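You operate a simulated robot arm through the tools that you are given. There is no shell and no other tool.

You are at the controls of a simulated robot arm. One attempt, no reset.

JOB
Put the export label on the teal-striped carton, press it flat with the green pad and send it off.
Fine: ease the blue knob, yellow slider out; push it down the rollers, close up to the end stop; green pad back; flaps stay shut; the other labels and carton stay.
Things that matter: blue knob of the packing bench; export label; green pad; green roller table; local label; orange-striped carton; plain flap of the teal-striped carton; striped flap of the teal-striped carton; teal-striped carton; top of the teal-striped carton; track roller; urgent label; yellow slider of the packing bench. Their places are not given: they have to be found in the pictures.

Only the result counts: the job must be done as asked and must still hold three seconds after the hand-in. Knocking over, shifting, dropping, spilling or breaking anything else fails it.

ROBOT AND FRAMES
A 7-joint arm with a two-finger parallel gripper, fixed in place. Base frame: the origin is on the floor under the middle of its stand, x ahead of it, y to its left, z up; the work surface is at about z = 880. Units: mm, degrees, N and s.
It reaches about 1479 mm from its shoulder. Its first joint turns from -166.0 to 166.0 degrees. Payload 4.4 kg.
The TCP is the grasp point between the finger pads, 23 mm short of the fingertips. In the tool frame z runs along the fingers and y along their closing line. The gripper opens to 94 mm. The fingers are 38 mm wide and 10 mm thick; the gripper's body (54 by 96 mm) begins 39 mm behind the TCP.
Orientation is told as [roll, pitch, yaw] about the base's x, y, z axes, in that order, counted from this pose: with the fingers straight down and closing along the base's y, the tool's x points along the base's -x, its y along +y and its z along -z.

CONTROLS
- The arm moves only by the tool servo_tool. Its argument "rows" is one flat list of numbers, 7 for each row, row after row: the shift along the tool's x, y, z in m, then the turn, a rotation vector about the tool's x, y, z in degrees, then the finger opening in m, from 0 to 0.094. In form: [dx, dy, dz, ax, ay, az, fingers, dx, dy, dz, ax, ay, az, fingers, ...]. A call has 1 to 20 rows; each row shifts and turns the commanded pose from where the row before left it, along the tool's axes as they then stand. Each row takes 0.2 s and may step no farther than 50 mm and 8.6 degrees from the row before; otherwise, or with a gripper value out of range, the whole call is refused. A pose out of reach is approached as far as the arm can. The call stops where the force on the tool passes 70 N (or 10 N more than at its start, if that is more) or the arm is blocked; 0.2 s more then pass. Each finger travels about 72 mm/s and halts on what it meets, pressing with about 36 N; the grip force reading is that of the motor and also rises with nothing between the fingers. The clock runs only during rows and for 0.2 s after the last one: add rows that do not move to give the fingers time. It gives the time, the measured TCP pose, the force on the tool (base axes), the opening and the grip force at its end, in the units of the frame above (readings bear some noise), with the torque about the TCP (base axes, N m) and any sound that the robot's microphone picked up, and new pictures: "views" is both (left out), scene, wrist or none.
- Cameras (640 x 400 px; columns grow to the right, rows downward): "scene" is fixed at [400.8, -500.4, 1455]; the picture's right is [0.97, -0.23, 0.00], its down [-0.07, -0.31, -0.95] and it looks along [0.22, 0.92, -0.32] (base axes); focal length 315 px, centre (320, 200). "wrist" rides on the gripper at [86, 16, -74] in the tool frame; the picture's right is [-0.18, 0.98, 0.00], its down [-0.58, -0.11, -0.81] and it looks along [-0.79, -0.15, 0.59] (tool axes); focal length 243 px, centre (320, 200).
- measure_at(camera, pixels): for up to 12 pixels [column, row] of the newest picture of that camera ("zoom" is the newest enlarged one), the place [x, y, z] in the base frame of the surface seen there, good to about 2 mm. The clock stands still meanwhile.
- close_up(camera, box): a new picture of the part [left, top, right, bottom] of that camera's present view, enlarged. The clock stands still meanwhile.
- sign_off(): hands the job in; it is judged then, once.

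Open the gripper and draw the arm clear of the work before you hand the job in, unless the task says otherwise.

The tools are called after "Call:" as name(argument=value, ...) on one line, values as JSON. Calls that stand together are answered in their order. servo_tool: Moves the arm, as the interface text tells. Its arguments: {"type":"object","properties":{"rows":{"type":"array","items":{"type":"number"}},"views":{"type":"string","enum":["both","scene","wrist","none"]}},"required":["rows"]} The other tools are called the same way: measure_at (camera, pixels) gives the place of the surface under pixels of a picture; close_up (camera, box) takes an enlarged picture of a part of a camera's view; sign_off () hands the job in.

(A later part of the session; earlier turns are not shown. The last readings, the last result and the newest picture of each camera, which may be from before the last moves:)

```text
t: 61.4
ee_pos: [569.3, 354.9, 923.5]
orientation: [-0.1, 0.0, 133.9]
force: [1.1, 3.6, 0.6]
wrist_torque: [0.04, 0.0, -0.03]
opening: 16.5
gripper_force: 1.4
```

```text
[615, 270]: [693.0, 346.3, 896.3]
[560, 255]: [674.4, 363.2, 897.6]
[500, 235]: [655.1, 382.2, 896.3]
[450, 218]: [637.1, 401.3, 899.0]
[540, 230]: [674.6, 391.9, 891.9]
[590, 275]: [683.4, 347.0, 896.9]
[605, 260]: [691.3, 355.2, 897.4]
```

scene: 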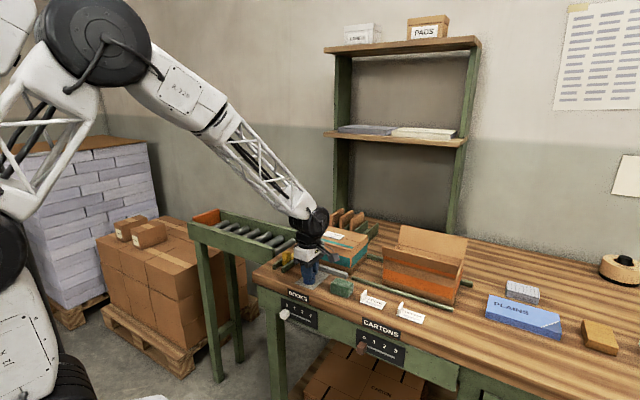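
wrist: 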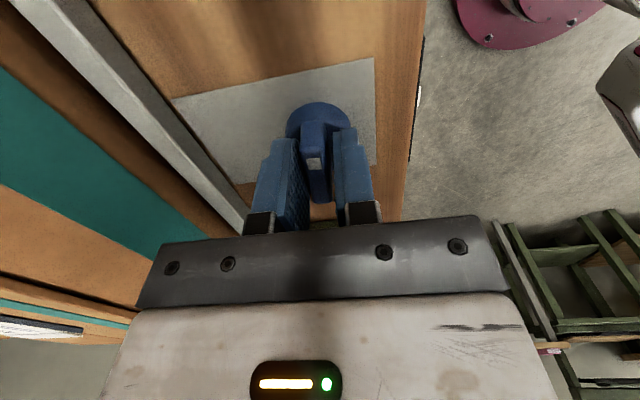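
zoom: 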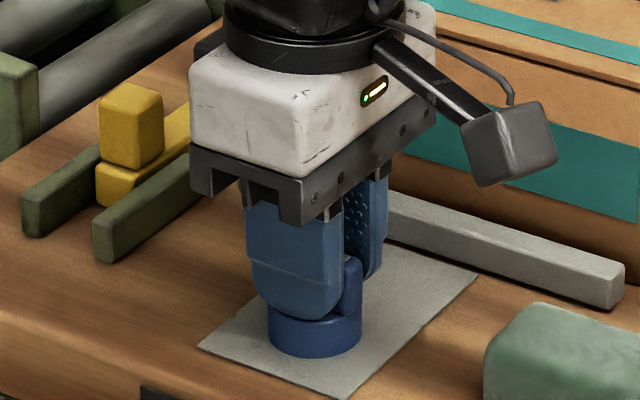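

The bar is now about 9 mm back from the carton. I continue a little to find the knob's end stop.

Call:
servo_tool(rows=[0, 0, 0, 0, 0, -3, 0.015, 0, 0, 0, 0, 0, 0, 0.015], views="none")

Call:
servo_tool(rows=[0, 0, 0, 0, 0, -3, 0.015, 0, 0, 0, 0, 0, 0, 0.015], views="none")

Call:
servo_tool(rows=[0, 0, 0, 0, 0, -3, 0.015, 0, 0, 0, 0, 0, 0, 0.015], views="none")

```text
t: 62.0
ee_pos: [570.9, 355.2, 923.4]
orientation: [0.0, 0.0, 137.0]
force: [0.3, 1.8, -0.2]
wrist_torque: [0.0, -0.02, -0.06]
opening: 15.8
gripper_force: 0.6
```

```text
t: 62.6
ee_pos: [570.3, 354.8, 922.4]
orientation: [0.0, 0.0, 140.0]
force: [6.6, 2.1, -1.7]
wrist_torque: [0.01, -0.11, -0.17]
opening: 17.7
gripper_force: 2.9
```

```text
t: 63.2
ee_pos: [570.0, 354.2, 924.9]
orientation: [0.1, 0.1, 143.0]
force: [7.3, 7.2, 4.5]
wrist_torque: [0.07, -0.01, -0.23]
opening: 19.6
gripper_force: 5.1
```

Torque and opening now rise: the knob is at its end stop. I turn back 7° to unload, open the fingers and rise.

Call:
servo_tool(rows=[0, 0, 0, 0, 0, 3.5, 0.018, 0, 0, 0, 0, 0, 3.5, 0.022, 0, 0, 0, 0, 0, 0, 0.03, 0, 0, 0, 0, 0, 0, 0.03, 0, 0, -0.015, 0, 0, 0, 0.03, 0, 0, -0.035, 0, 0, 0, 0.03, 0, 0, -0.04, 0, 0, 0, 0.03, 0, 0, -0.03, 0, 0, 0, 0.03, 0, 0, 0, 0, 0, 0, 0.03], views="both")

Call:
close_up(camera="scene", box=[240, 220, 368, 300])

Call:
measure_at(camera="zoom", pixels=[[545, 320], [300, 240], [420, 285], [480, 295], [330, 245], [300, 275], [345, 265], [330, 290], [120, 215], [145, 200], [190, 205], [230, 190]])

```text
t: 65.2
ee_pos: [570.3, 353.2, 1043.4]
orientation: [-0.1, 0.0, 136.1]
force: [-1.2, -0.6, 0.0]
wrist_torque: [-0.05, -0.02, -0.02]
opening: 30.1
gripper_force: 0.2
```

scene: 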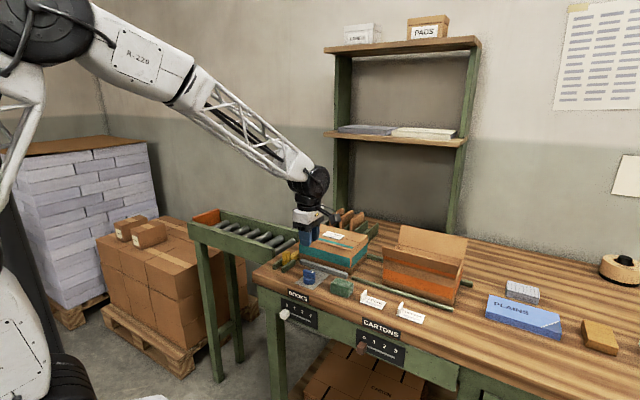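
wrist: 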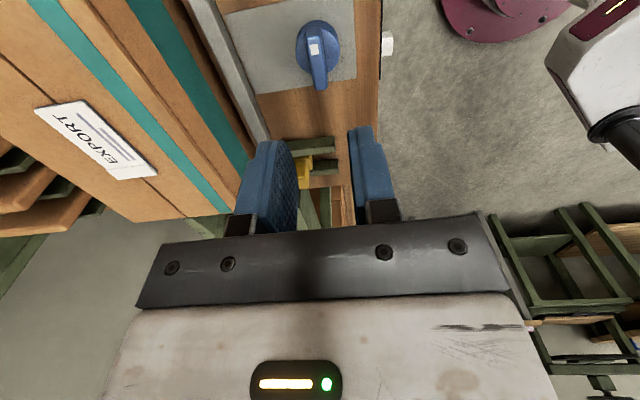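

```text
5.00 times, centred on (304, 260) of scene
```

zoom: 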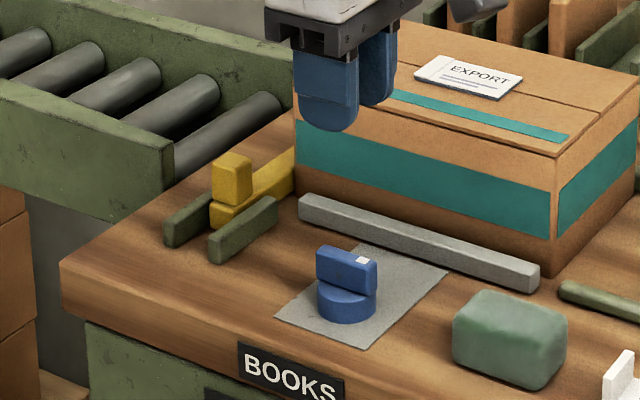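

```text
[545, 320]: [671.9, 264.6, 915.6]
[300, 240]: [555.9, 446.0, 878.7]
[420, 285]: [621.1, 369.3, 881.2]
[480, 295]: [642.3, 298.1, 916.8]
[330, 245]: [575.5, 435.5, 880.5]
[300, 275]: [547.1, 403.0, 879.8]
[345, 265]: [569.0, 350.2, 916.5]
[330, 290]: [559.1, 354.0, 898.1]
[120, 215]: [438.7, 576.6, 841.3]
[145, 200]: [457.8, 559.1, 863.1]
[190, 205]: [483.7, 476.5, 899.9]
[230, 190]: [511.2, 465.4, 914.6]
```

The knob is a quarter turn round and the grey bar stands clear of the carton; the label is flat. Next the yellow slider: I move over its block (u≈-26, v≈697) at yaw 135° and look.

Call:
servo_tool(rows=[-0.0315, -0.0105, 0, 0, 0, 1, 0.06, -0.0315, -0.0105, 0, 0, 0, 0, 0.06, -0.0315, -0.0105, 0, 0, 0, 0, 0.06, -0.0315, -0.0105, 0, 0, 0, 0, 0.06, 0, 0, 0, 0, 0, 0, 0.06], views="both")

Call:
close_up(camera="wrist", box=[220, 0, 412, 120])

Call:
measure_at(camera="zoom", pixels=[[300, 100], [300, 200], [350, 150], [250, 150], [200, 200], [400, 200], [320, 250], [320, 50]])

```text
t: 66.4
ee_pos: [508.2, 472.2, 1042.3]
orientation: [0.1, -0.1, 135.0]
force: [0.6, 0.0, 0.6]
wrist_torque: [0.01, -0.03, -0.03]
opening: 59.8
gripper_force: 0.0
```

scene: 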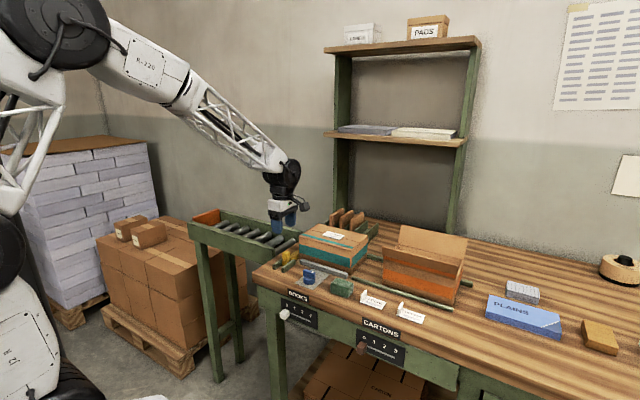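
wrist: 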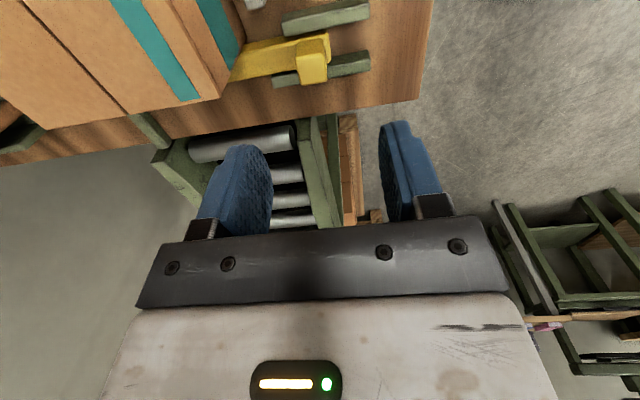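

```text
3.33 times, centred on (316, 60) of wrist
```

zoom: 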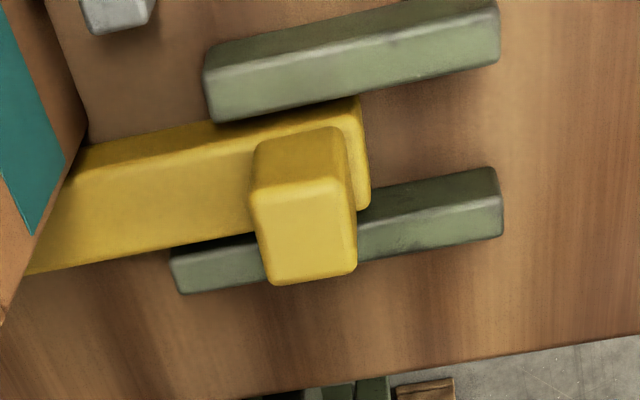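

```text
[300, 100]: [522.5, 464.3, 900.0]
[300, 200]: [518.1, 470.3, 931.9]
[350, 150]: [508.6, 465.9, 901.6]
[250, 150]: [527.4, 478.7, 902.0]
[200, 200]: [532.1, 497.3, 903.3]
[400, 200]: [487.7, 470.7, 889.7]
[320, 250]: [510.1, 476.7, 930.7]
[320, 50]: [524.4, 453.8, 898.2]
```

I measure the block's top-face corners in a fresh zoom (top face spans roughly rows 195–280).

Call:
close_up(camera="wrist", box=[220, 0, 412, 120])

Call:
measure_at(camera="zoom", pixels=[[262, 208], [340, 196], [348, 265], [275, 275], [260, 165], [340, 150], [365, 190], [45, 265], [75, 175], [350, 110], [352, 230], [262, 240]])

```text
3.33 times, centred on (316, 60) of wrist
```

zoom: 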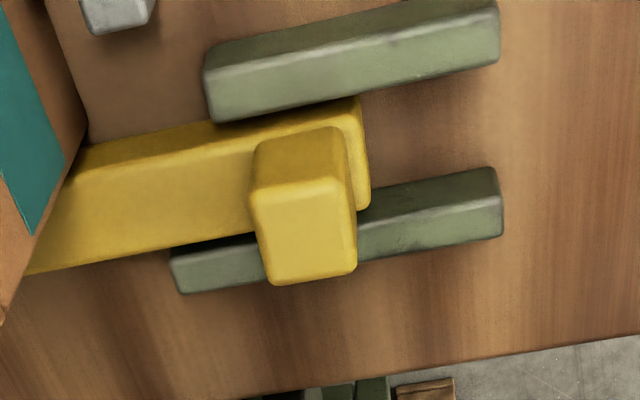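

```text
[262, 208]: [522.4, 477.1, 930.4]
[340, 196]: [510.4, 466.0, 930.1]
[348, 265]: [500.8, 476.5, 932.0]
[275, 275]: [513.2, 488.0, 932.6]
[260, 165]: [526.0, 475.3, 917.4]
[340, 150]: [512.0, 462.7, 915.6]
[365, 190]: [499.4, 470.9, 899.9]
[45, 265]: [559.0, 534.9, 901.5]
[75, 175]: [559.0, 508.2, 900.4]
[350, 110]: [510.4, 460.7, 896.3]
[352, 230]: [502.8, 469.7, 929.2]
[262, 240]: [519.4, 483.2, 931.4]
```

Block top spans u -34…-15, v 688…709, z≈932. TCP already stands at u≈-26, v≈697; I descend to z≈937 with 36 mm opening and close on the block along v.

Call:
servo_tool(rows=[-0.001, 0, 0.03, 0, 0, 0, 0.038, 0, 0, 0.04, 0, 0, 0, 0.038, 0, 0, 0.025, 0, 0, 0, 0.038, 0, 0, 0.011, 0, 0, 0, 0.038, 0, 0, 0, 0, 0, 0, 0.03, 0, 0, 0, 0, 0, 0, 0.015, 0, 0, 0, 0, 0, 0, 0.015], views="both")

Call:
close_up(camera="scene", box=[240, 220, 368, 300])

```text
t: 68.0
ee_pos: [509.8, 473.2, 936.2]
orientation: [-0.1, 0.0, 134.9]
force: [-2.5, 0.6, -0.3]
wrist_torque: [0.09, -0.11, -0.03]
opening: 21.6
gripper_force: 44.8
```

scene: 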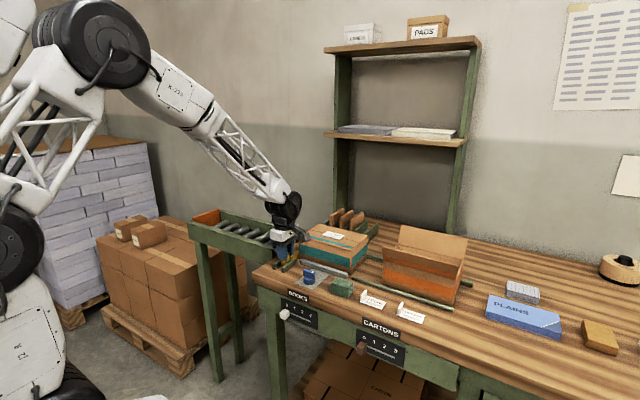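
wrist: 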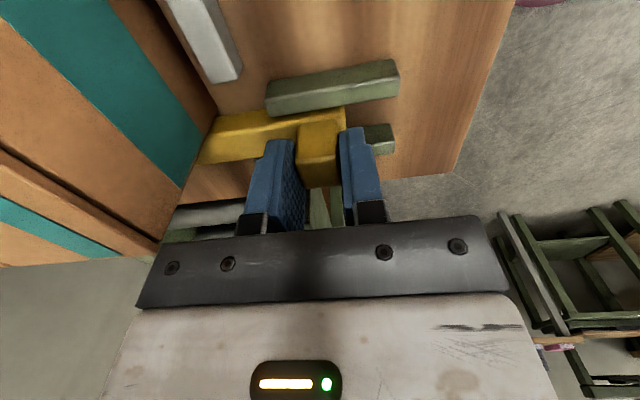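

```text
5.00 times, centred on (304, 260) of scene
```

zoom: 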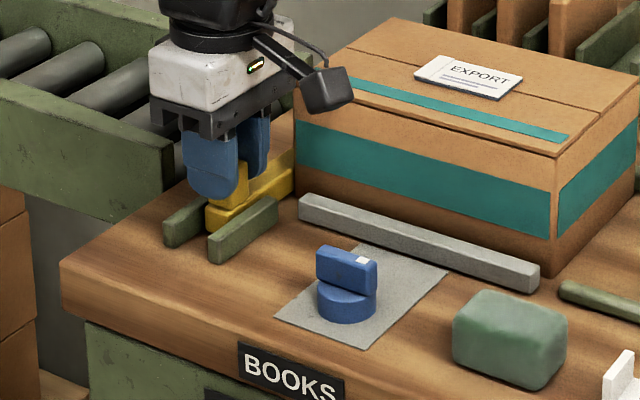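

Block gripped (21.6 mm). I pull the slider out along -v (tool +y) in 10 mm rows, watching the force.

Call:
servo_tool(rows=[0, 0.006, 0, 0, 0, 0, 0.015, 0, 0.008, 0, 0, 0, 0, 0.015, 0, 0.008, 0, 0, 0, 0, 0.015], views="none")

Call:
servo_tool(rows=[0, 0.008, 0, 0, 0, 0, 0.015, 0, 0.008, 0, 0, 0, 0, 0.015], views="both")

Call:
close_up(camera="scene", box=[240, 220, 368, 300])

```text
t: 68.8
ee_pos: [493.6, 458.2, 936.9]
orientation: [0.0, 0.0, 135.0]
force: [13.3, -8.7, -6.9]
wrist_torque: [-0.95, -0.91, -0.03]
opening: 21.6
gripper_force: 44.8
```

```text
t: 69.4
ee_pos: [482.0, 446.4, 938.3]
orientation: [0.0, 0.0, 135.0]
force: [13.6, -9.0, -23.8]
wrist_torque: [-0.42, -0.72, -0.04]
opening: 21.8
gripper_force: 45.0
```

scene: 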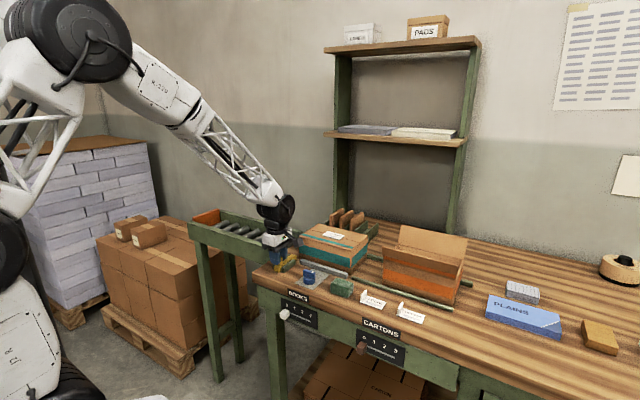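
wrist: 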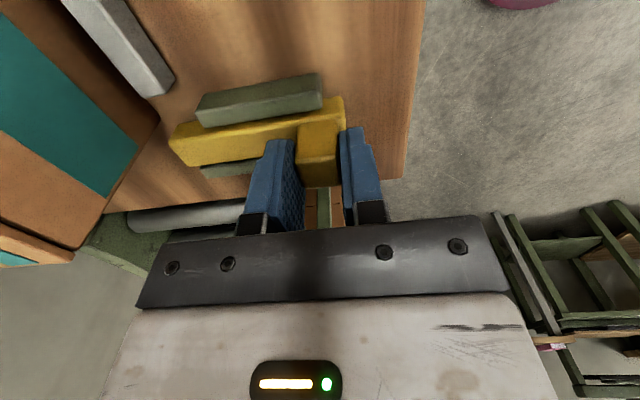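

```text
5.00 times, centred on (304, 260) of scene
```

zoom: 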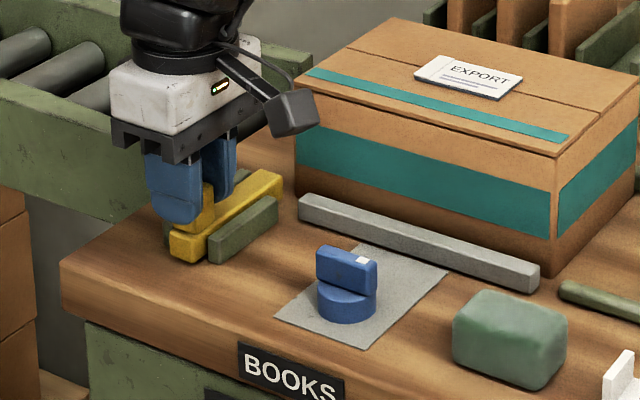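

The slider has come out 38 mm and its inner end is visible now. I measure where that end is relative to the carton's path (v≥754).

Call:
measure_at(camera="zoom", pixels=[[278, 182], [282, 190], [265, 180], [275, 205], [185, 245], [230, 205], [300, 200], [190, 240]])

Call:
measure_at(camera="wrist", pixels=[[178, 150], [175, 130], [200, 140], [190, 162], [150, 70], [170, 85], [205, 100], [160, 92]])

```text
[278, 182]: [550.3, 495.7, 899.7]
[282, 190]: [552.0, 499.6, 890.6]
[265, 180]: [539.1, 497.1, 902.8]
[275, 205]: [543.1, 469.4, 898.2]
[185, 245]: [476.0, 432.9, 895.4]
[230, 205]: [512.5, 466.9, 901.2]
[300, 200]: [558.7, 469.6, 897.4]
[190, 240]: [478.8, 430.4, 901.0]
```

```text
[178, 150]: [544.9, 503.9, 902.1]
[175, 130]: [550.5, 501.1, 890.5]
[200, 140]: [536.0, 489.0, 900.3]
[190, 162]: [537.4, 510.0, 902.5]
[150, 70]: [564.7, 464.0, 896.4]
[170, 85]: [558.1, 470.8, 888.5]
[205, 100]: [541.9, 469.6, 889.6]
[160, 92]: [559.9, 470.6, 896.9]
```

The inner end is at v≈743, already clear of v=754. I keep pulling gently until the slider meets its own stop.

Call:
servo_tool(rows=[0, 0.006, 0, 0, 0, 0, 0.015, 0, 0, 0, 0, 0, 0, 0.015], views="none")

Call:
servo_tool(rows=[0, 0.005, 0, 0, 0, 0, 0.015, 0, 0, 0, 0, 0, 0, 0.015], views="none")

Call:
servo_tool(rows=[0, 0.004, 0, 0, 0, 0, 0.015, 0, 0, 0, 0, 0, 0, 0.015], views="none")

```text
t: 70.0
ee_pos: [478.8, 441.8, 937.3]
orientation: [0.0, 0.0, 135.0]
force: [12.3, -14.0, -25.1]
wrist_torque: [-0.06, -0.3, -0.03]
opening: 21.8
gripper_force: 45.1
```

```text
t: 70.5
ee_pos: [476.3, 442.7, 939.8]
orientation: [-0.5, 0.0, 135.0]
force: [19.0, 17.2, -14.6]
wrist_torque: [-0.07, -0.04, -0.08]
opening: 22.1
gripper_force: 44.8
stopped in row 2: the force on the tool passed its limit at 77 N (the readings are from after the stop); the commanded pose is now the measured one
```

```text
t: 70.9
ee_pos: [476.8, 442.6, 938.8]
orientation: [-0.8, 0.0, 135.1]
force: [17.4, 17.5, -14.2]
wrist_torque: [-0.01, 0.23, -0.08]
opening: 22.0
gripper_force: 44.9
stopped in row 1: the force on the tool passed its limit at 88 N (the readings are from after the stop); the commanded pose is now the measured one
```

The slider has reached its stop (about 47 mm out). I open the fingers, rise and check the result.

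Call:
servo_tool(rows=[0, -0.001, 0, 0, 0, 0, 0.015, 0, 0, 0, 0, 0, 0, 0.03, 0, 0, 0, 0, 0, 0, 0.04, 0, 0, 0, 0, 0, 0, 0.04, 0, 0, -0.02, 0, 0, 0, 0.04, 0, 0, -0.04, 0, 0, 0, 0.04, 0, 0, -0.045, 0, 0, 0, 0.04, 0, 0, 0, 0, 0, 0, 0.04], views="both")

Call:
close_up(camera="scene", box=[240, 220, 368, 300])

Call:
measure_at(camera="zoom", pixels=[[267, 190], [270, 198], [260, 188], [310, 200], [305, 210], [530, 285], [450, 255], [295, 190], [555, 260], [300, 165], [550, 170], [200, 230]])

```text
t: 72.7
ee_pos: [475.7, 440.0, 1047.0]
orientation: [-0.6, -0.1, 135.0]
force: [0.3, 0.0, 0.6]
wrist_torque: [0.01, -0.01, 0.01]
opening: 40.0
gripper_force: 0.0
```

scene: 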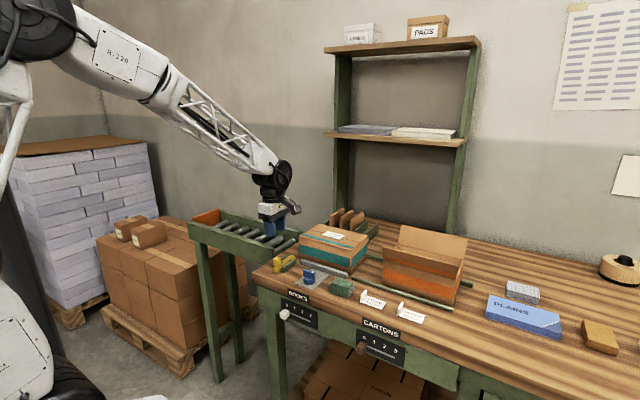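
wrist: 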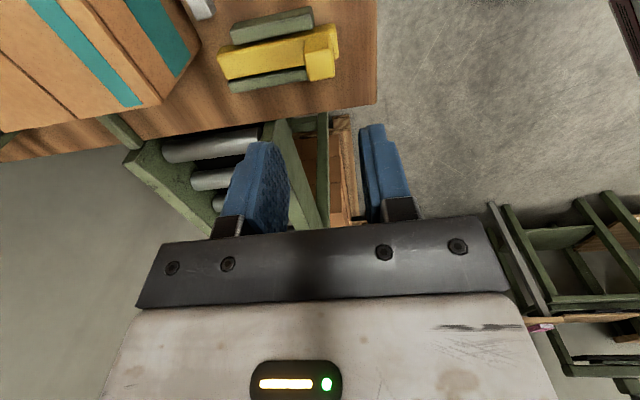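

```text
5.00 times, centred on (304, 260) of scene
```

zoom: 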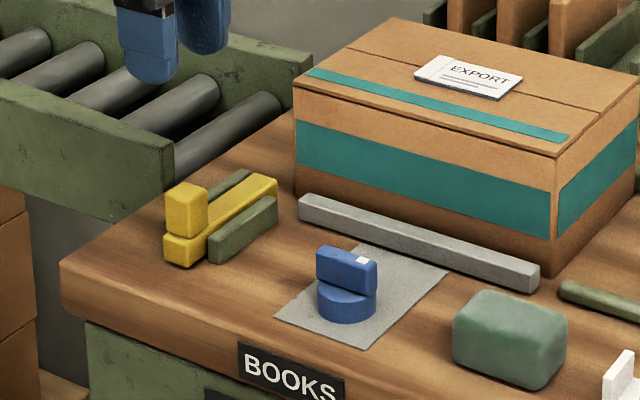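

```text
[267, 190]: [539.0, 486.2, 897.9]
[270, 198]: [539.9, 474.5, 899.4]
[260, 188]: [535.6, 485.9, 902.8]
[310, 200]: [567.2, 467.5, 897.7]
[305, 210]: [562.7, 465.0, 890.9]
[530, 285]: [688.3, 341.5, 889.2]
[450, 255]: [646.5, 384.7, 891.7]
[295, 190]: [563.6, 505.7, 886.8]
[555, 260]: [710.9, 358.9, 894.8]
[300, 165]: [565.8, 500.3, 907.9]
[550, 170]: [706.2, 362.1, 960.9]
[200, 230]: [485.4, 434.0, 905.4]
```

Slider end at v≈725 and the bar at v≈727–740 leave the carton's lane (v 754–882) free. I straighten the tool, open the fingers wide and move high over to the gap behind the carton (u≈-271, v≈818).

Call:
servo_tool(rows=[0, 0, -0.045, -0.6, 0, 0, 0.094, 0.03075, -0.021, 0, 0, 0, 0, 0.094, 0.03075, -0.021, 0, 0, 0, 0, 0.094, 0.03075, -0.021, 0, 0, 0, 0, 0.094, 0.03075, -0.021, 0, 0, 0, 0, 0.094, 0.03075, -0.021, 0, 0, 0, 0, 0.094, 0.03075, -0.021, 0, 0, 0, 0, 0.094, 0.03075, -0.021, 0, 0, 0, 0, 0.094, 0.03075, -0.021, 0, 0, 0, 0, 0.094, 0, 0, 0, 0, 0, 0, 0.094], views="both")

Call:
measure_at(camera="wrist", pixels=[[320, 100], [250, 100], [400, 100], [320, 60], [320, 20], [200, 60], [450, 60], [320, 140]])

```text
t: 74.9
ee_pos: [769.5, 384.3, 1085.4]
orientation: [0.1, 0.1, 135.0]
force: [0.2, 0.9, -0.5]
wrist_torque: [0.02, 0.01, -0.02]
opening: 93.9
gripper_force: 0.2
```

scene: 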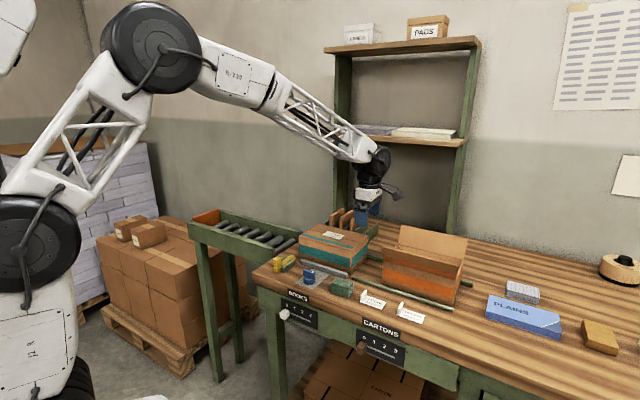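
wrist: 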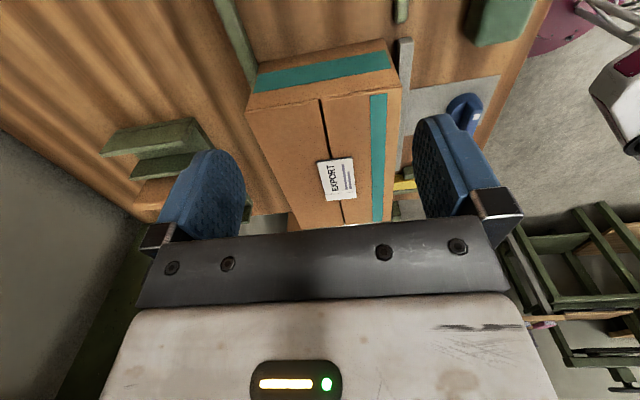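

```text
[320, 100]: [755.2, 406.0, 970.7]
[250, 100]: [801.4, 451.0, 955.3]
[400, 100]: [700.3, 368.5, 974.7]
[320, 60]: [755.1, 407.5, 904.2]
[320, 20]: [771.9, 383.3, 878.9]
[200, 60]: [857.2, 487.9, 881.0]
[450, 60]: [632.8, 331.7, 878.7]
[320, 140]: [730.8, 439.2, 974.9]
```

TCP is at u≈-272, v≈816 with the carton's rear face at u≈-247. Before going down I check the orange carton's near end for anything sticking out into the gap.

Call:
close_up(camera="scene", box=[340, 200, 484, 290])

Call:
measure_at(camera="zoom", pixels=[[200, 255], [265, 115], [560, 180], [220, 210], [195, 300], [240, 190], [180, 205], [300, 240], [550, 300], [270, 190]])

```text
4.44 times, centred on (412, 245) of scene
```

zoom: 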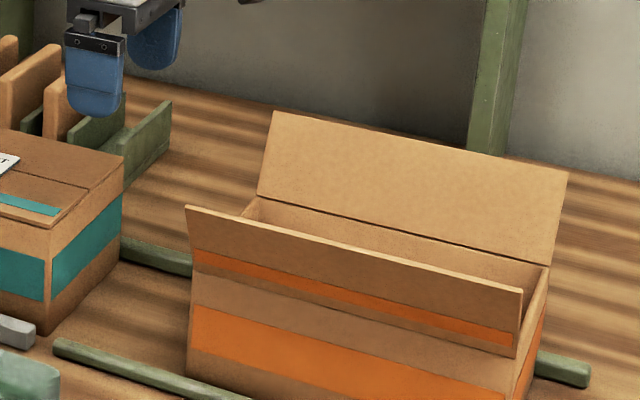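

```text
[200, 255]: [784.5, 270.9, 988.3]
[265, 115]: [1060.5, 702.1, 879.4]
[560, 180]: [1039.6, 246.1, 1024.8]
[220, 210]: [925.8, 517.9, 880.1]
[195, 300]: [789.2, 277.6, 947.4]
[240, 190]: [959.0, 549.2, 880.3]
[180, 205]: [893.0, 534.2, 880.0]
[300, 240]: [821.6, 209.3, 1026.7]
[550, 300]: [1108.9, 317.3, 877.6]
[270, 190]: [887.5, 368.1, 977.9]
```

The orange carton only has its two long flaps up (v≈729–754 and 882–907), nothing sticks into the gap. I descend in the gap, first to z≈985.

Call:
servo_tool(rows=[0, -0.002, 0.035, 0, 0, 0, 0.094, 0, 0, 0.035, 0, 0, 0, 0.094, 0, 0, 0.032, 0, 0, 0, 0.094, 0, 0, 0, 0, 0, 0, 0.094], views="both")

Call:
close_up(camera="scene", box=[320, 190, 432, 260])

```text
t: 75.9
ee_pos: [768.3, 385.6, 987.8]
orientation: [0.0, 0.1, 135.0]
force: [0.6, 0.3, 0.4]
wrist_torque: [0.0, -0.04, -0.05]
opening: 94.0
gripper_force: 0.0
```

scene: 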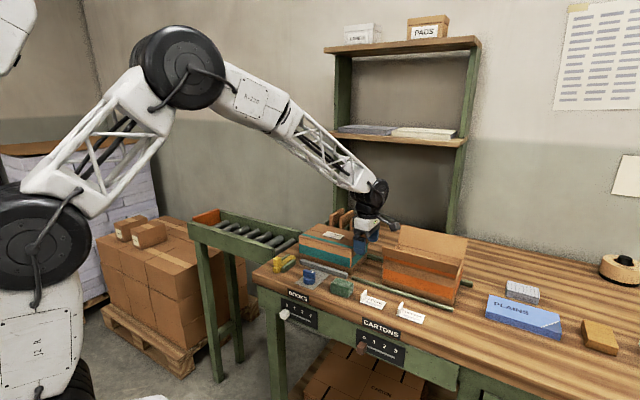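
wrist: 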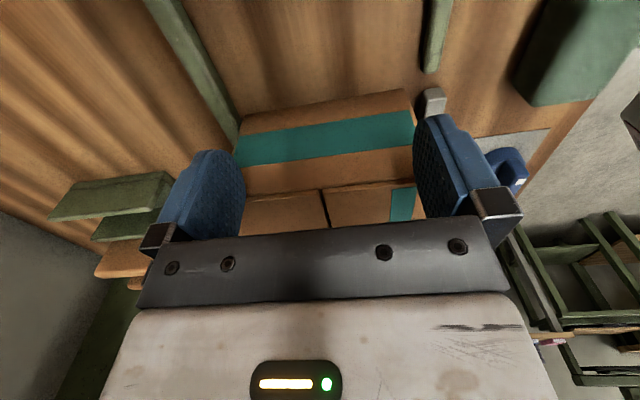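

```text
5.71 times, centred on (376, 225) of scene
```

zoom: 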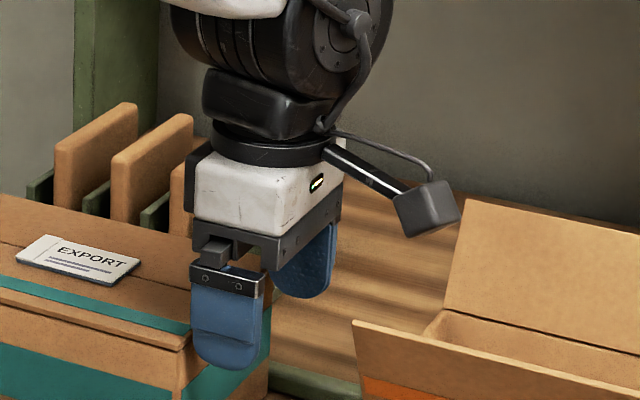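

Clearances look good; the fingers stand behind the rear face. I go down to z≈943 (fingertips ~920).

Call:
servo_tool(rows=[0, 0, 0.025, 0, 0, 0, 0.094, 0, 0, 0.019, 0, 0, 0, 0.094, 0, 0, 0, 0, 0, 0, 0.094], views="both")

Call:
close_up(camera="scene", box=[320, 190, 432, 260])

Call:
close_up(camera="wrist", box=[160, 60, 560, 260])

```text
t: 76.7
ee_pos: [771.5, 387.4, 943.3]
orientation: [-0.1, 0.1, 135.1]
force: [-0.3, 0.6, -0.4]
wrist_torque: [0.01, 0.0, -0.08]
opening: 93.9
gripper_force: 0.0
```

scene: 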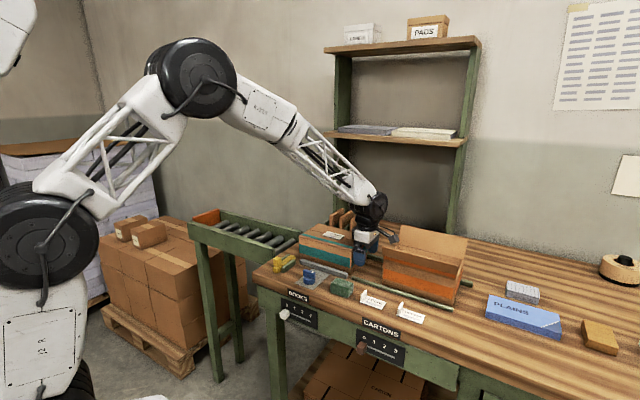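
wrist: 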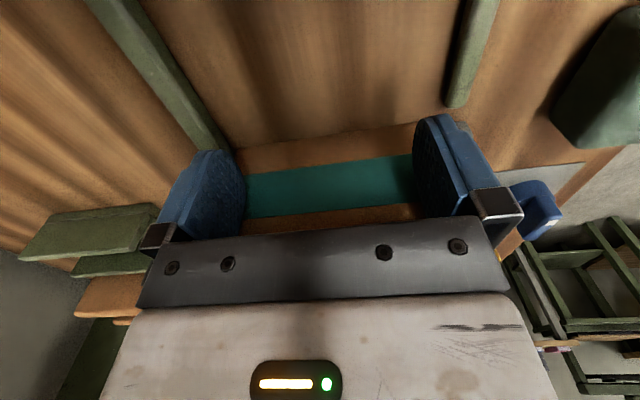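

```text
5.71 times, centred on (376, 225) of scene
```

zoom: 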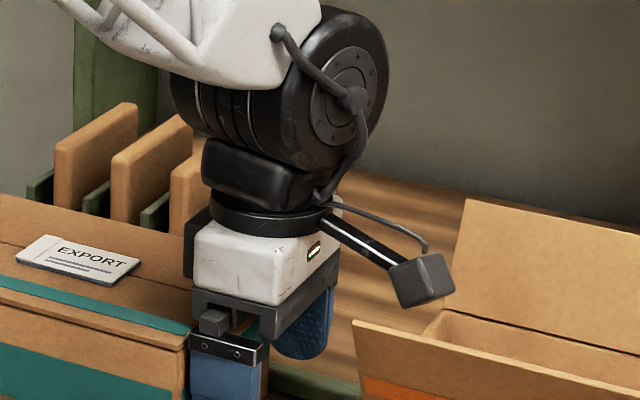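

```text
1.60 times, centred on (360, 160) of wrist
```

zoom: 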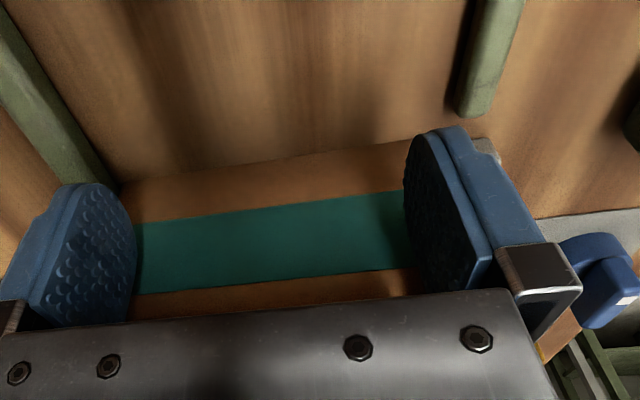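

In position. I start the push along +u (tool -x) slowly to make contact and read the friction.

Call:
servo_tool(rows=[-0.003, 0, 0, 0, 0, 0, 0.094, -0.003, 0, 0, 0, 0, 0, 0.094, -0.003, 0, 0, 0, 0, 0, 0.094, -0.003, 0, 0, 0, 0, 0, 0.094, -0.003, 0, 0, 0, 0, 0, 0.094], views="both")

Call:
close_up(camera="scene", box=[240, 210, 400, 310])

```text
t: 77.9
ee_pos: [758.7, 396.7, 944.9]
orientation: [0.0, 0.0, 135.0]
force: [1.5, -3.2, 0.2]
wrist_torque: [0.04, 0.07, 0.02]
opening: 94.3
gripper_force: 0.0
```

scene: 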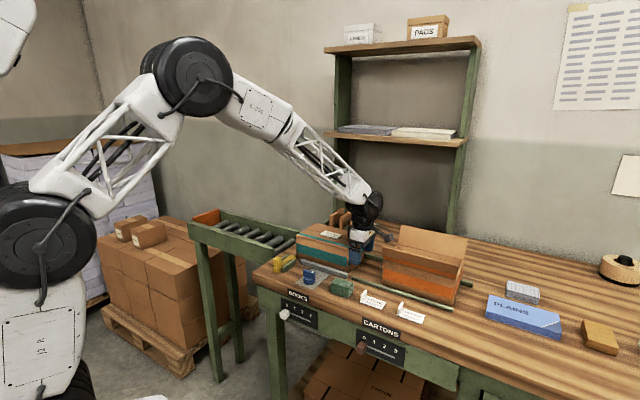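
wrist: 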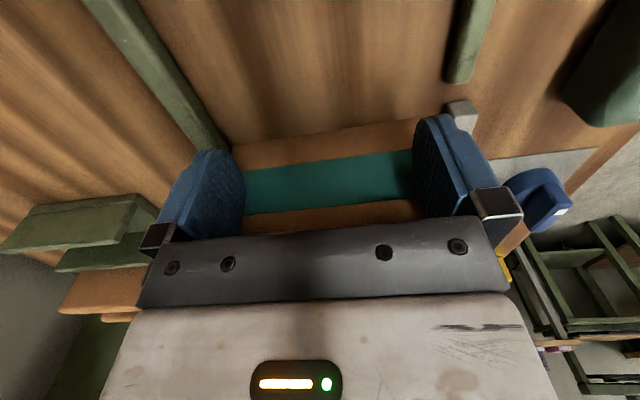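

```text
4.00 times, centred on (320, 260) of scene
```

zoom: 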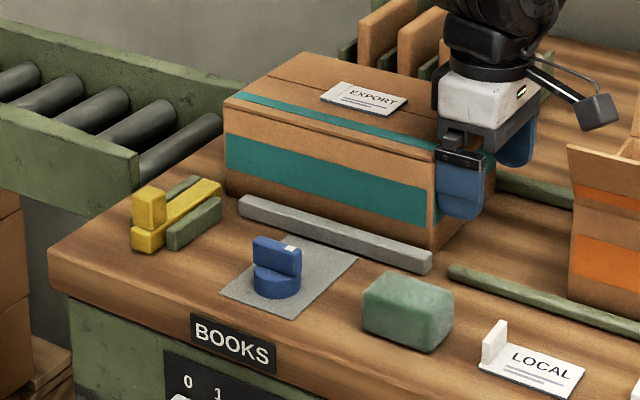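

The carton slides with only ~3 N. I push on 60 mm at 30 mm/s and check straightness.

Call:
servo_tool(rows=[-0.006, 0, 0, 0, 0, 0, 0.094, -0.006, 0, 0, 0, 0, 0, 0.094, -0.006, 0, 0, 0, 0, 0, 0.094, -0.006, 0, 0, 0, 0, 0, 0.094, -0.006, 0, 0, 0, 0, 0, 0.094, -0.006, 0, 0, 0, 0, 0, 0.094, -0.006, 0, 0, 0, 0, 0, 0.094, -0.006, 0, 0, 0, 0, 0, 0.094, -0.006, 0, 0, 0, 0, 0, 0.094, -0.006, 0, 0, 0, 0, 0, 0.094], views="both")

Call:
close_up(camera="scene", box=[220, 200, 380, 300])

Call:
measure_at(camera="zoom", pixels=[[265, 128], [400, 155], [455, 185], [255, 190], [450, 240], [350, 215], [315, 85], [430, 190], [230, 105], [140, 190]])

```text
t: 80.1
ee_pos: [717.2, 440.5, 944.8]
orientation: [-0.2, 0.0, 135.0]
force: [2.9, -1.8, 1.3]
wrist_torque: [0.05, 0.06, -0.02]
opening: 94.1
gripper_force: 0.1
```

scene: 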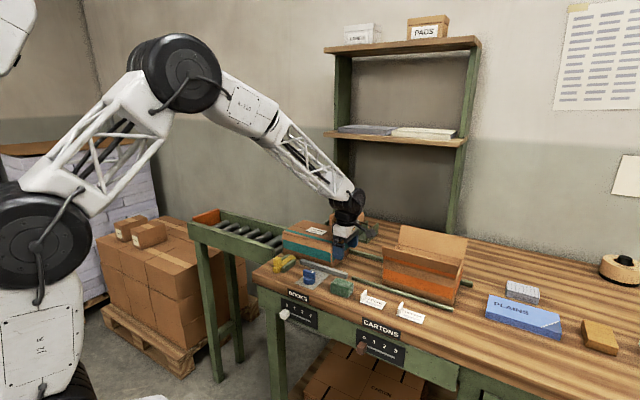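
wrist: 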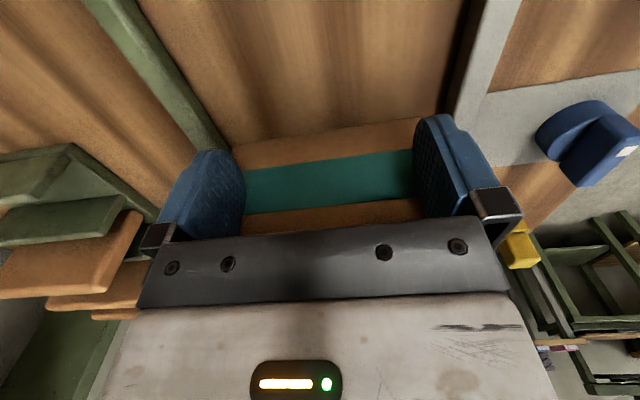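

```text
4.00 times, centred on (300, 250) of scene
```

zoom: 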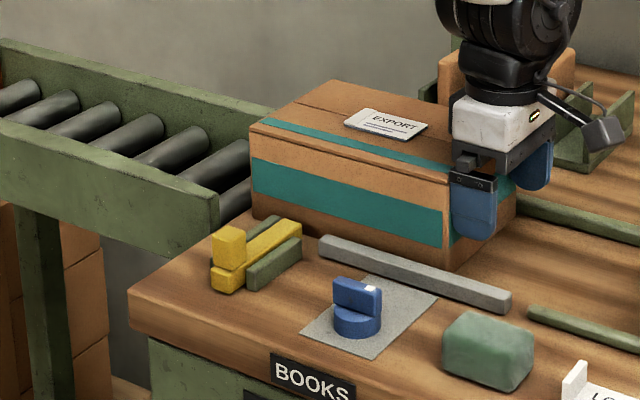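

```text
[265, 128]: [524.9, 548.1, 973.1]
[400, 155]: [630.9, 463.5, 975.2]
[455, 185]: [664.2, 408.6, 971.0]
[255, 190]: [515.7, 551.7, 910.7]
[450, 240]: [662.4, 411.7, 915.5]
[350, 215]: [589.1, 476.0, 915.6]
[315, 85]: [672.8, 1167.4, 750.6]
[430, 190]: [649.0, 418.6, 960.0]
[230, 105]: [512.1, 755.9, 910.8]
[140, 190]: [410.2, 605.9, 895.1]
```

Carton side stays at v≈754, straight. I continue pushing 120 mm toward and onto the rollers.

Call:
servo_tool(rows=[-0.006, 0, 0, 0, 0, 0, 0.094, -0.006, 0, 0, 0, 0, 0, 0.094, -0.006, 0, 0, 0, 0, 0, 0.094, -0.006, 0, 0, 0, 0, 0, 0.094, -0.006, 0, 0, 0, 0, 0, 0.094, -0.006, 0, 0, 0, 0, 0, 0.094, -0.006, 0, 0, 0, 0, 0, 0.094, -0.006, 0, 0, 0, 0, 0, 0.094, -0.006, 0, 0, 0, 0, 0, 0.094, -0.006, 0, 0, 0, 0, 0, 0.094], views="scene")

Call:
close_up(camera="scene", box=[200, 190, 360, 290])

```text
t: 82.3
ee_pos: [672.0, 481.9, 944.3]
orientation: [0.0, 0.1, 135.1]
force: [1.6, -1.1, 1.0]
wrist_torque: [0.01, 0.04, 0.03]
opening: 93.8
gripper_force: 0.0
```

scene: 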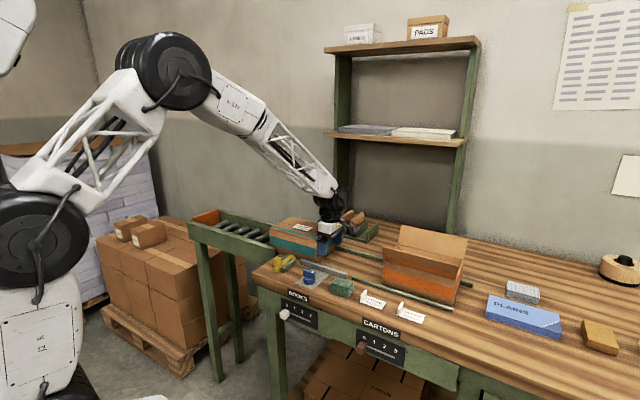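

```text
4.00 times, centred on (280, 240) of scene
```

zoom: 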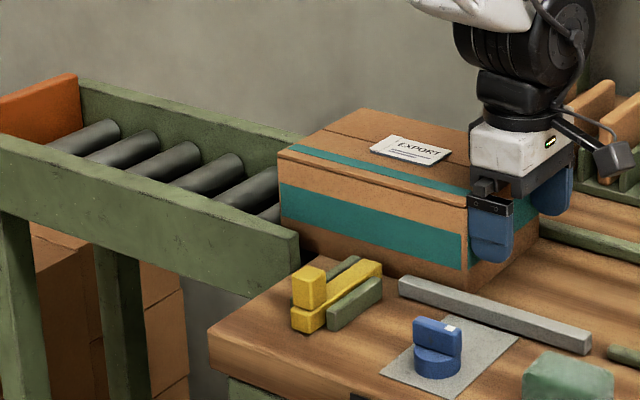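

The carton's front is reaching the first roller. I continue another 60 mm and check that it enters between the rails.

Call:
servo_tool(rows=[-0.006, 0, 0, 0, 0, 0, 0.094, -0.006, 0, 0, 0, 0, 0, 0.094, -0.006, 0, 0, 0, 0, 0, 0.094, -0.006, 0, 0, 0, 0, 0, 0.094, -0.006, 0, 0, 0, 0, 0, 0.094, -0.006, 0, 0, 0, 0, 0, 0.094, -0.006, 0, 0, 0, 0, 0, 0.094, -0.006, 0, 0, 0, 0, 0, 0.094, -0.006, 0, 0, 0, 0, 0, 0.094, -0.006, 0, 0, 0, 0, 0, 0.094], views="both")

Call:
close_up(camera="scene", box=[180, 190, 340, 290])

Call:
measure_at(camera="zoom", pixels=[[325, 130], [440, 155], [500, 185], [330, 190], [505, 240], [400, 230], [480, 195], [380, 240], [340, 120], [300, 230]])

```text
t: 84.5
ee_pos: [632.8, 524.5, 945.6]
orientation: [-0.1, 0.0, 135.1]
force: [2.1, -3.2, -0.3]
wrist_torque: [-0.02, 0.0, 0.08]
opening: 94.0
gripper_force: 0.1
```

scene: 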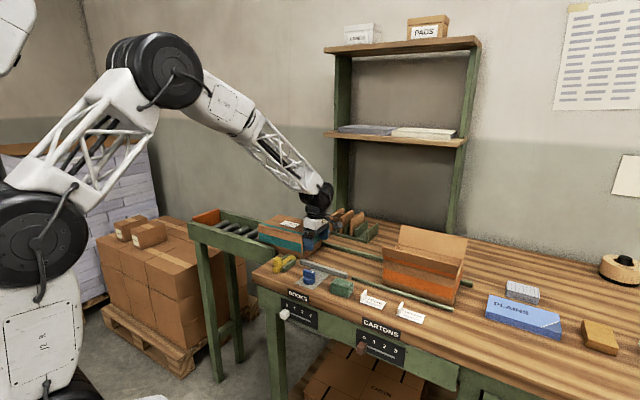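
wrist: 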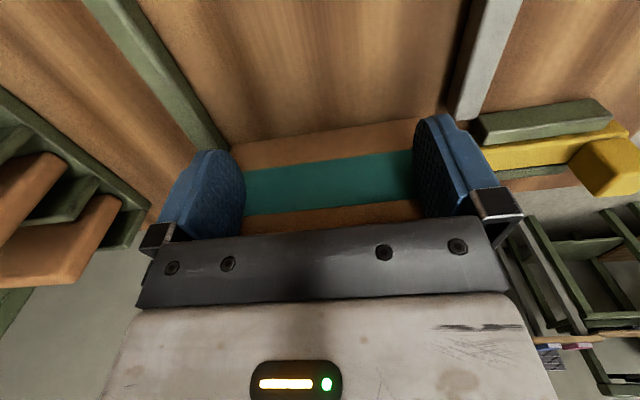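

```text
4.00 times, centred on (260, 240) of scene
```

zoom: 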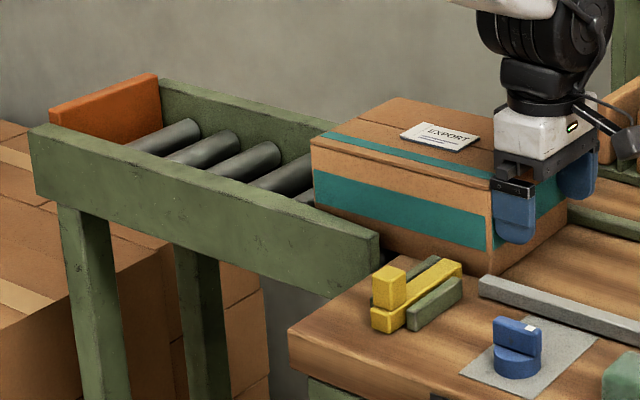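

```text
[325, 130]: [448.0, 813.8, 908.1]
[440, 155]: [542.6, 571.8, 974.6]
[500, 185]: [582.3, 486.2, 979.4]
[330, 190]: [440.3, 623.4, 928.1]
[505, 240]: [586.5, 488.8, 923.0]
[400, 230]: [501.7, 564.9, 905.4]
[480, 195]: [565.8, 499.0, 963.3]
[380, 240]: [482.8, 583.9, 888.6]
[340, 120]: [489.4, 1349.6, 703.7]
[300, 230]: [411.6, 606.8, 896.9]
```

The carton enters the roller table straight (side at v≈753). I continue 120 mm.

Call:
servo_tool(rows=[-0.006, 0, 0, 0, 0, 0, 0.094, -0.006, 0, 0, 0, 0, 0, 0.094, -0.006, 0, 0, 0, 0, 0, 0.094, -0.006, 0, 0, 0, 0, 0, 0.094, -0.006, 0, 0, 0, 0, 0, 0.094, -0.006, 0, 0, 0, 0, 0, 0.094, -0.006, 0, 0, 0, 0, 0, 0.094, -0.006, 0, 0, 0, 0, 0, 0.094, -0.006, 0, 0, 0, 0, 0, 0.094, -0.006, 0, 0, 0, 0, 0, 0.094, -0.006, 0, 0, 0, 0, 0, 0.094, -0.006, 0, 0, 0, 0, 0, 0.094, -0.006, 0, 0, 0, 0, 0, 0.094, -0.006, 0, 0, 0, 0, 0, 0.094, -0.006, 0, 0, 0, 0, 0, 0.094, -0.006, 0, 0, 0, 0, 0, 0.094, -0.006, 0, 0, 0, 0, 0, 0.094, -0.006, 0, 0, 0, 0, 0, 0.094, -0.006, 0, 0, 0, 0, 0, 0.094, -0.006, 0, 0, 0, 0, 0, 0.094], views="both")

Call:
close_up(camera="scene", box=[180, 190, 340, 290])

Call:
measure_at(camera="zoom", pixels=[[240, 130], [260, 160], [370, 180], [400, 200], [330, 180], [300, 150], [300, 190], [420, 220]])

```text
t: 88.7
ee_pos: [545.7, 610.8, 946.1]
orientation: [0.0, 0.0, 135.0]
force: [0.4, 0.1, -0.8]
wrist_torque: [0.02, -0.02, 0.0]
opening: 93.8
gripper_force: 0.0
```

scene: 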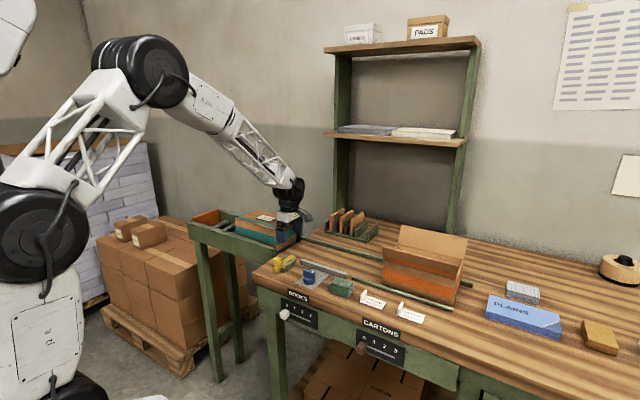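
wrist: 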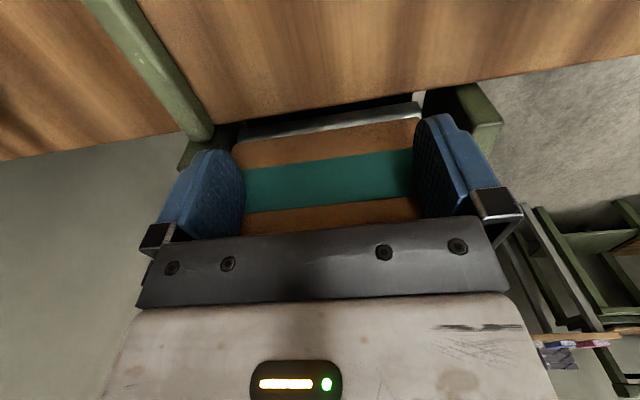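

```text
4.00 times, centred on (260, 240) of scene
```

zoom: 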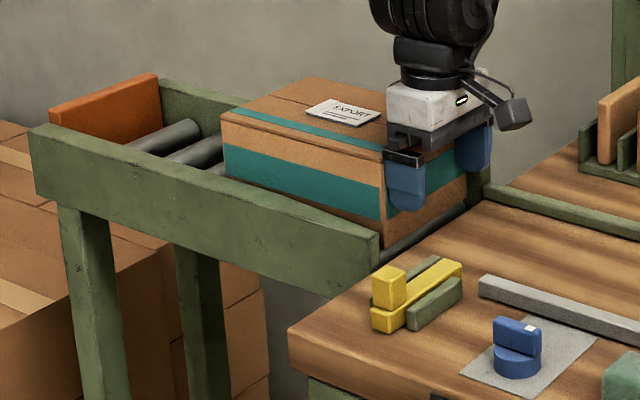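

```text
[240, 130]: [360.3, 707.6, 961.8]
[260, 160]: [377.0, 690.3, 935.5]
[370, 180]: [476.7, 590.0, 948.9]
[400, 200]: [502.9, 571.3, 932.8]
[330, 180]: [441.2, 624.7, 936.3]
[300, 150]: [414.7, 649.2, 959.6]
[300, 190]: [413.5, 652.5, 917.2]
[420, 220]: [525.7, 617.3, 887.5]
```

All on the rollers, still straight (side v≈754.7). I push another 120 mm.

Call:
servo_tool(rows=[-0.006, 0, 0, 0, 0, 0, 0.094, -0.006, 0, 0, 0, 0, 0, 0.094, -0.006, 0, 0, 0, 0, 0, 0.094, -0.006, 0, 0, 0, 0, 0, 0.094, -0.006, 0, 0, 0, 0, 0, 0.094, -0.006, 0, 0, 0, 0, 0, 0.094, -0.006, 0, 0, 0, 0, 0, 0.094, -0.006, 0, 0, 0, 0, 0, 0.094, -0.006, 0, 0, 0, 0, 0, 0.094, -0.006, 0, 0, 0, 0, 0, 0.094, -0.006, 0, 0, 0, 0, 0, 0.094, -0.006, 0, 0, 0, 0, 0, 0.094, -0.006, 0, 0, 0, 0, 0, 0.094, -0.006, 0, 0, 0, 0, 0, 0.094, -0.006, 0, 0, 0, 0, 0, 0.094, -0.006, 0, 0, 0, 0, 0, 0.094, -0.006, 0, 0, 0, 0, 0, 0.094, -0.006, 0, 0, 0, 0, 0, 0.094, -0.006, 0, 0, 0, 0, 0, 0.094, -0.006, 0, 0, 0, 0, 0, 0.094], views="both")

Call:
close_up(camera="scene", box=[170, 180, 330, 280])

Call:
measure_at(camera="zoom", pixels=[[200, 140], [195, 150], [250, 170], [320, 190], [360, 200], [340, 170], [170, 110], [230, 140]])

```text
t: 92.9
ee_pos: [463.2, 694.2, 944.7]
orientation: [0.0, -0.1, 134.9]
force: [0.6, -0.1, -0.1]
wrist_torque: [-0.01, 0.0, 0.01]
opening: 94.1
gripper_force: 0.1
```

scene: 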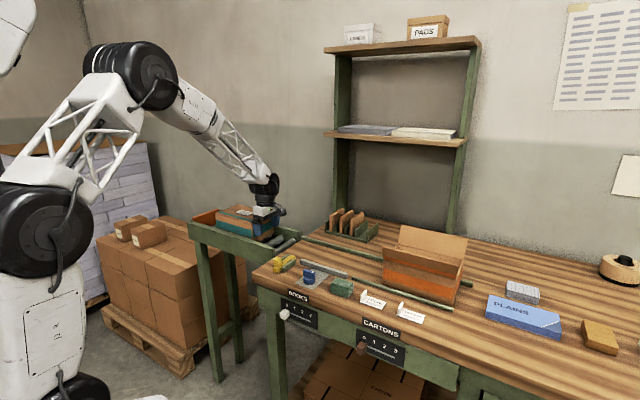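
wrist: 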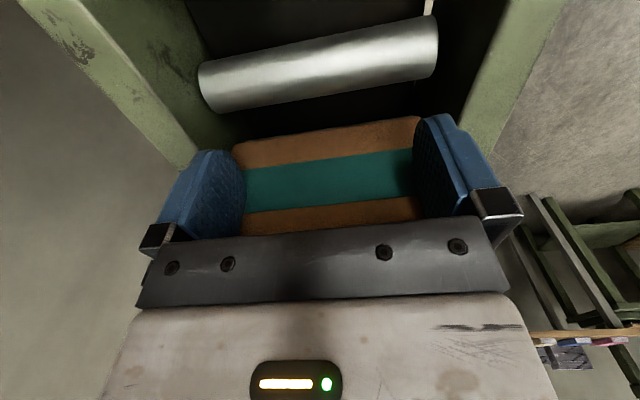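

```text
4.00 times, centred on (250, 230) of scene
```

zoom: 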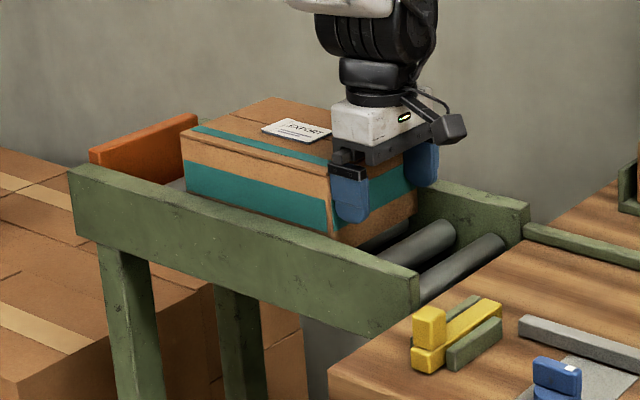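

```text
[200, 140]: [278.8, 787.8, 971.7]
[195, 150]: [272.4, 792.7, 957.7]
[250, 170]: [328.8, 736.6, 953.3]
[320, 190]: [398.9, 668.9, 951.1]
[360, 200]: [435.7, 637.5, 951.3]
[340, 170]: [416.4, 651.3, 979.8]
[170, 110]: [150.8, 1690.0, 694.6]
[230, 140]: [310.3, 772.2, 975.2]
```

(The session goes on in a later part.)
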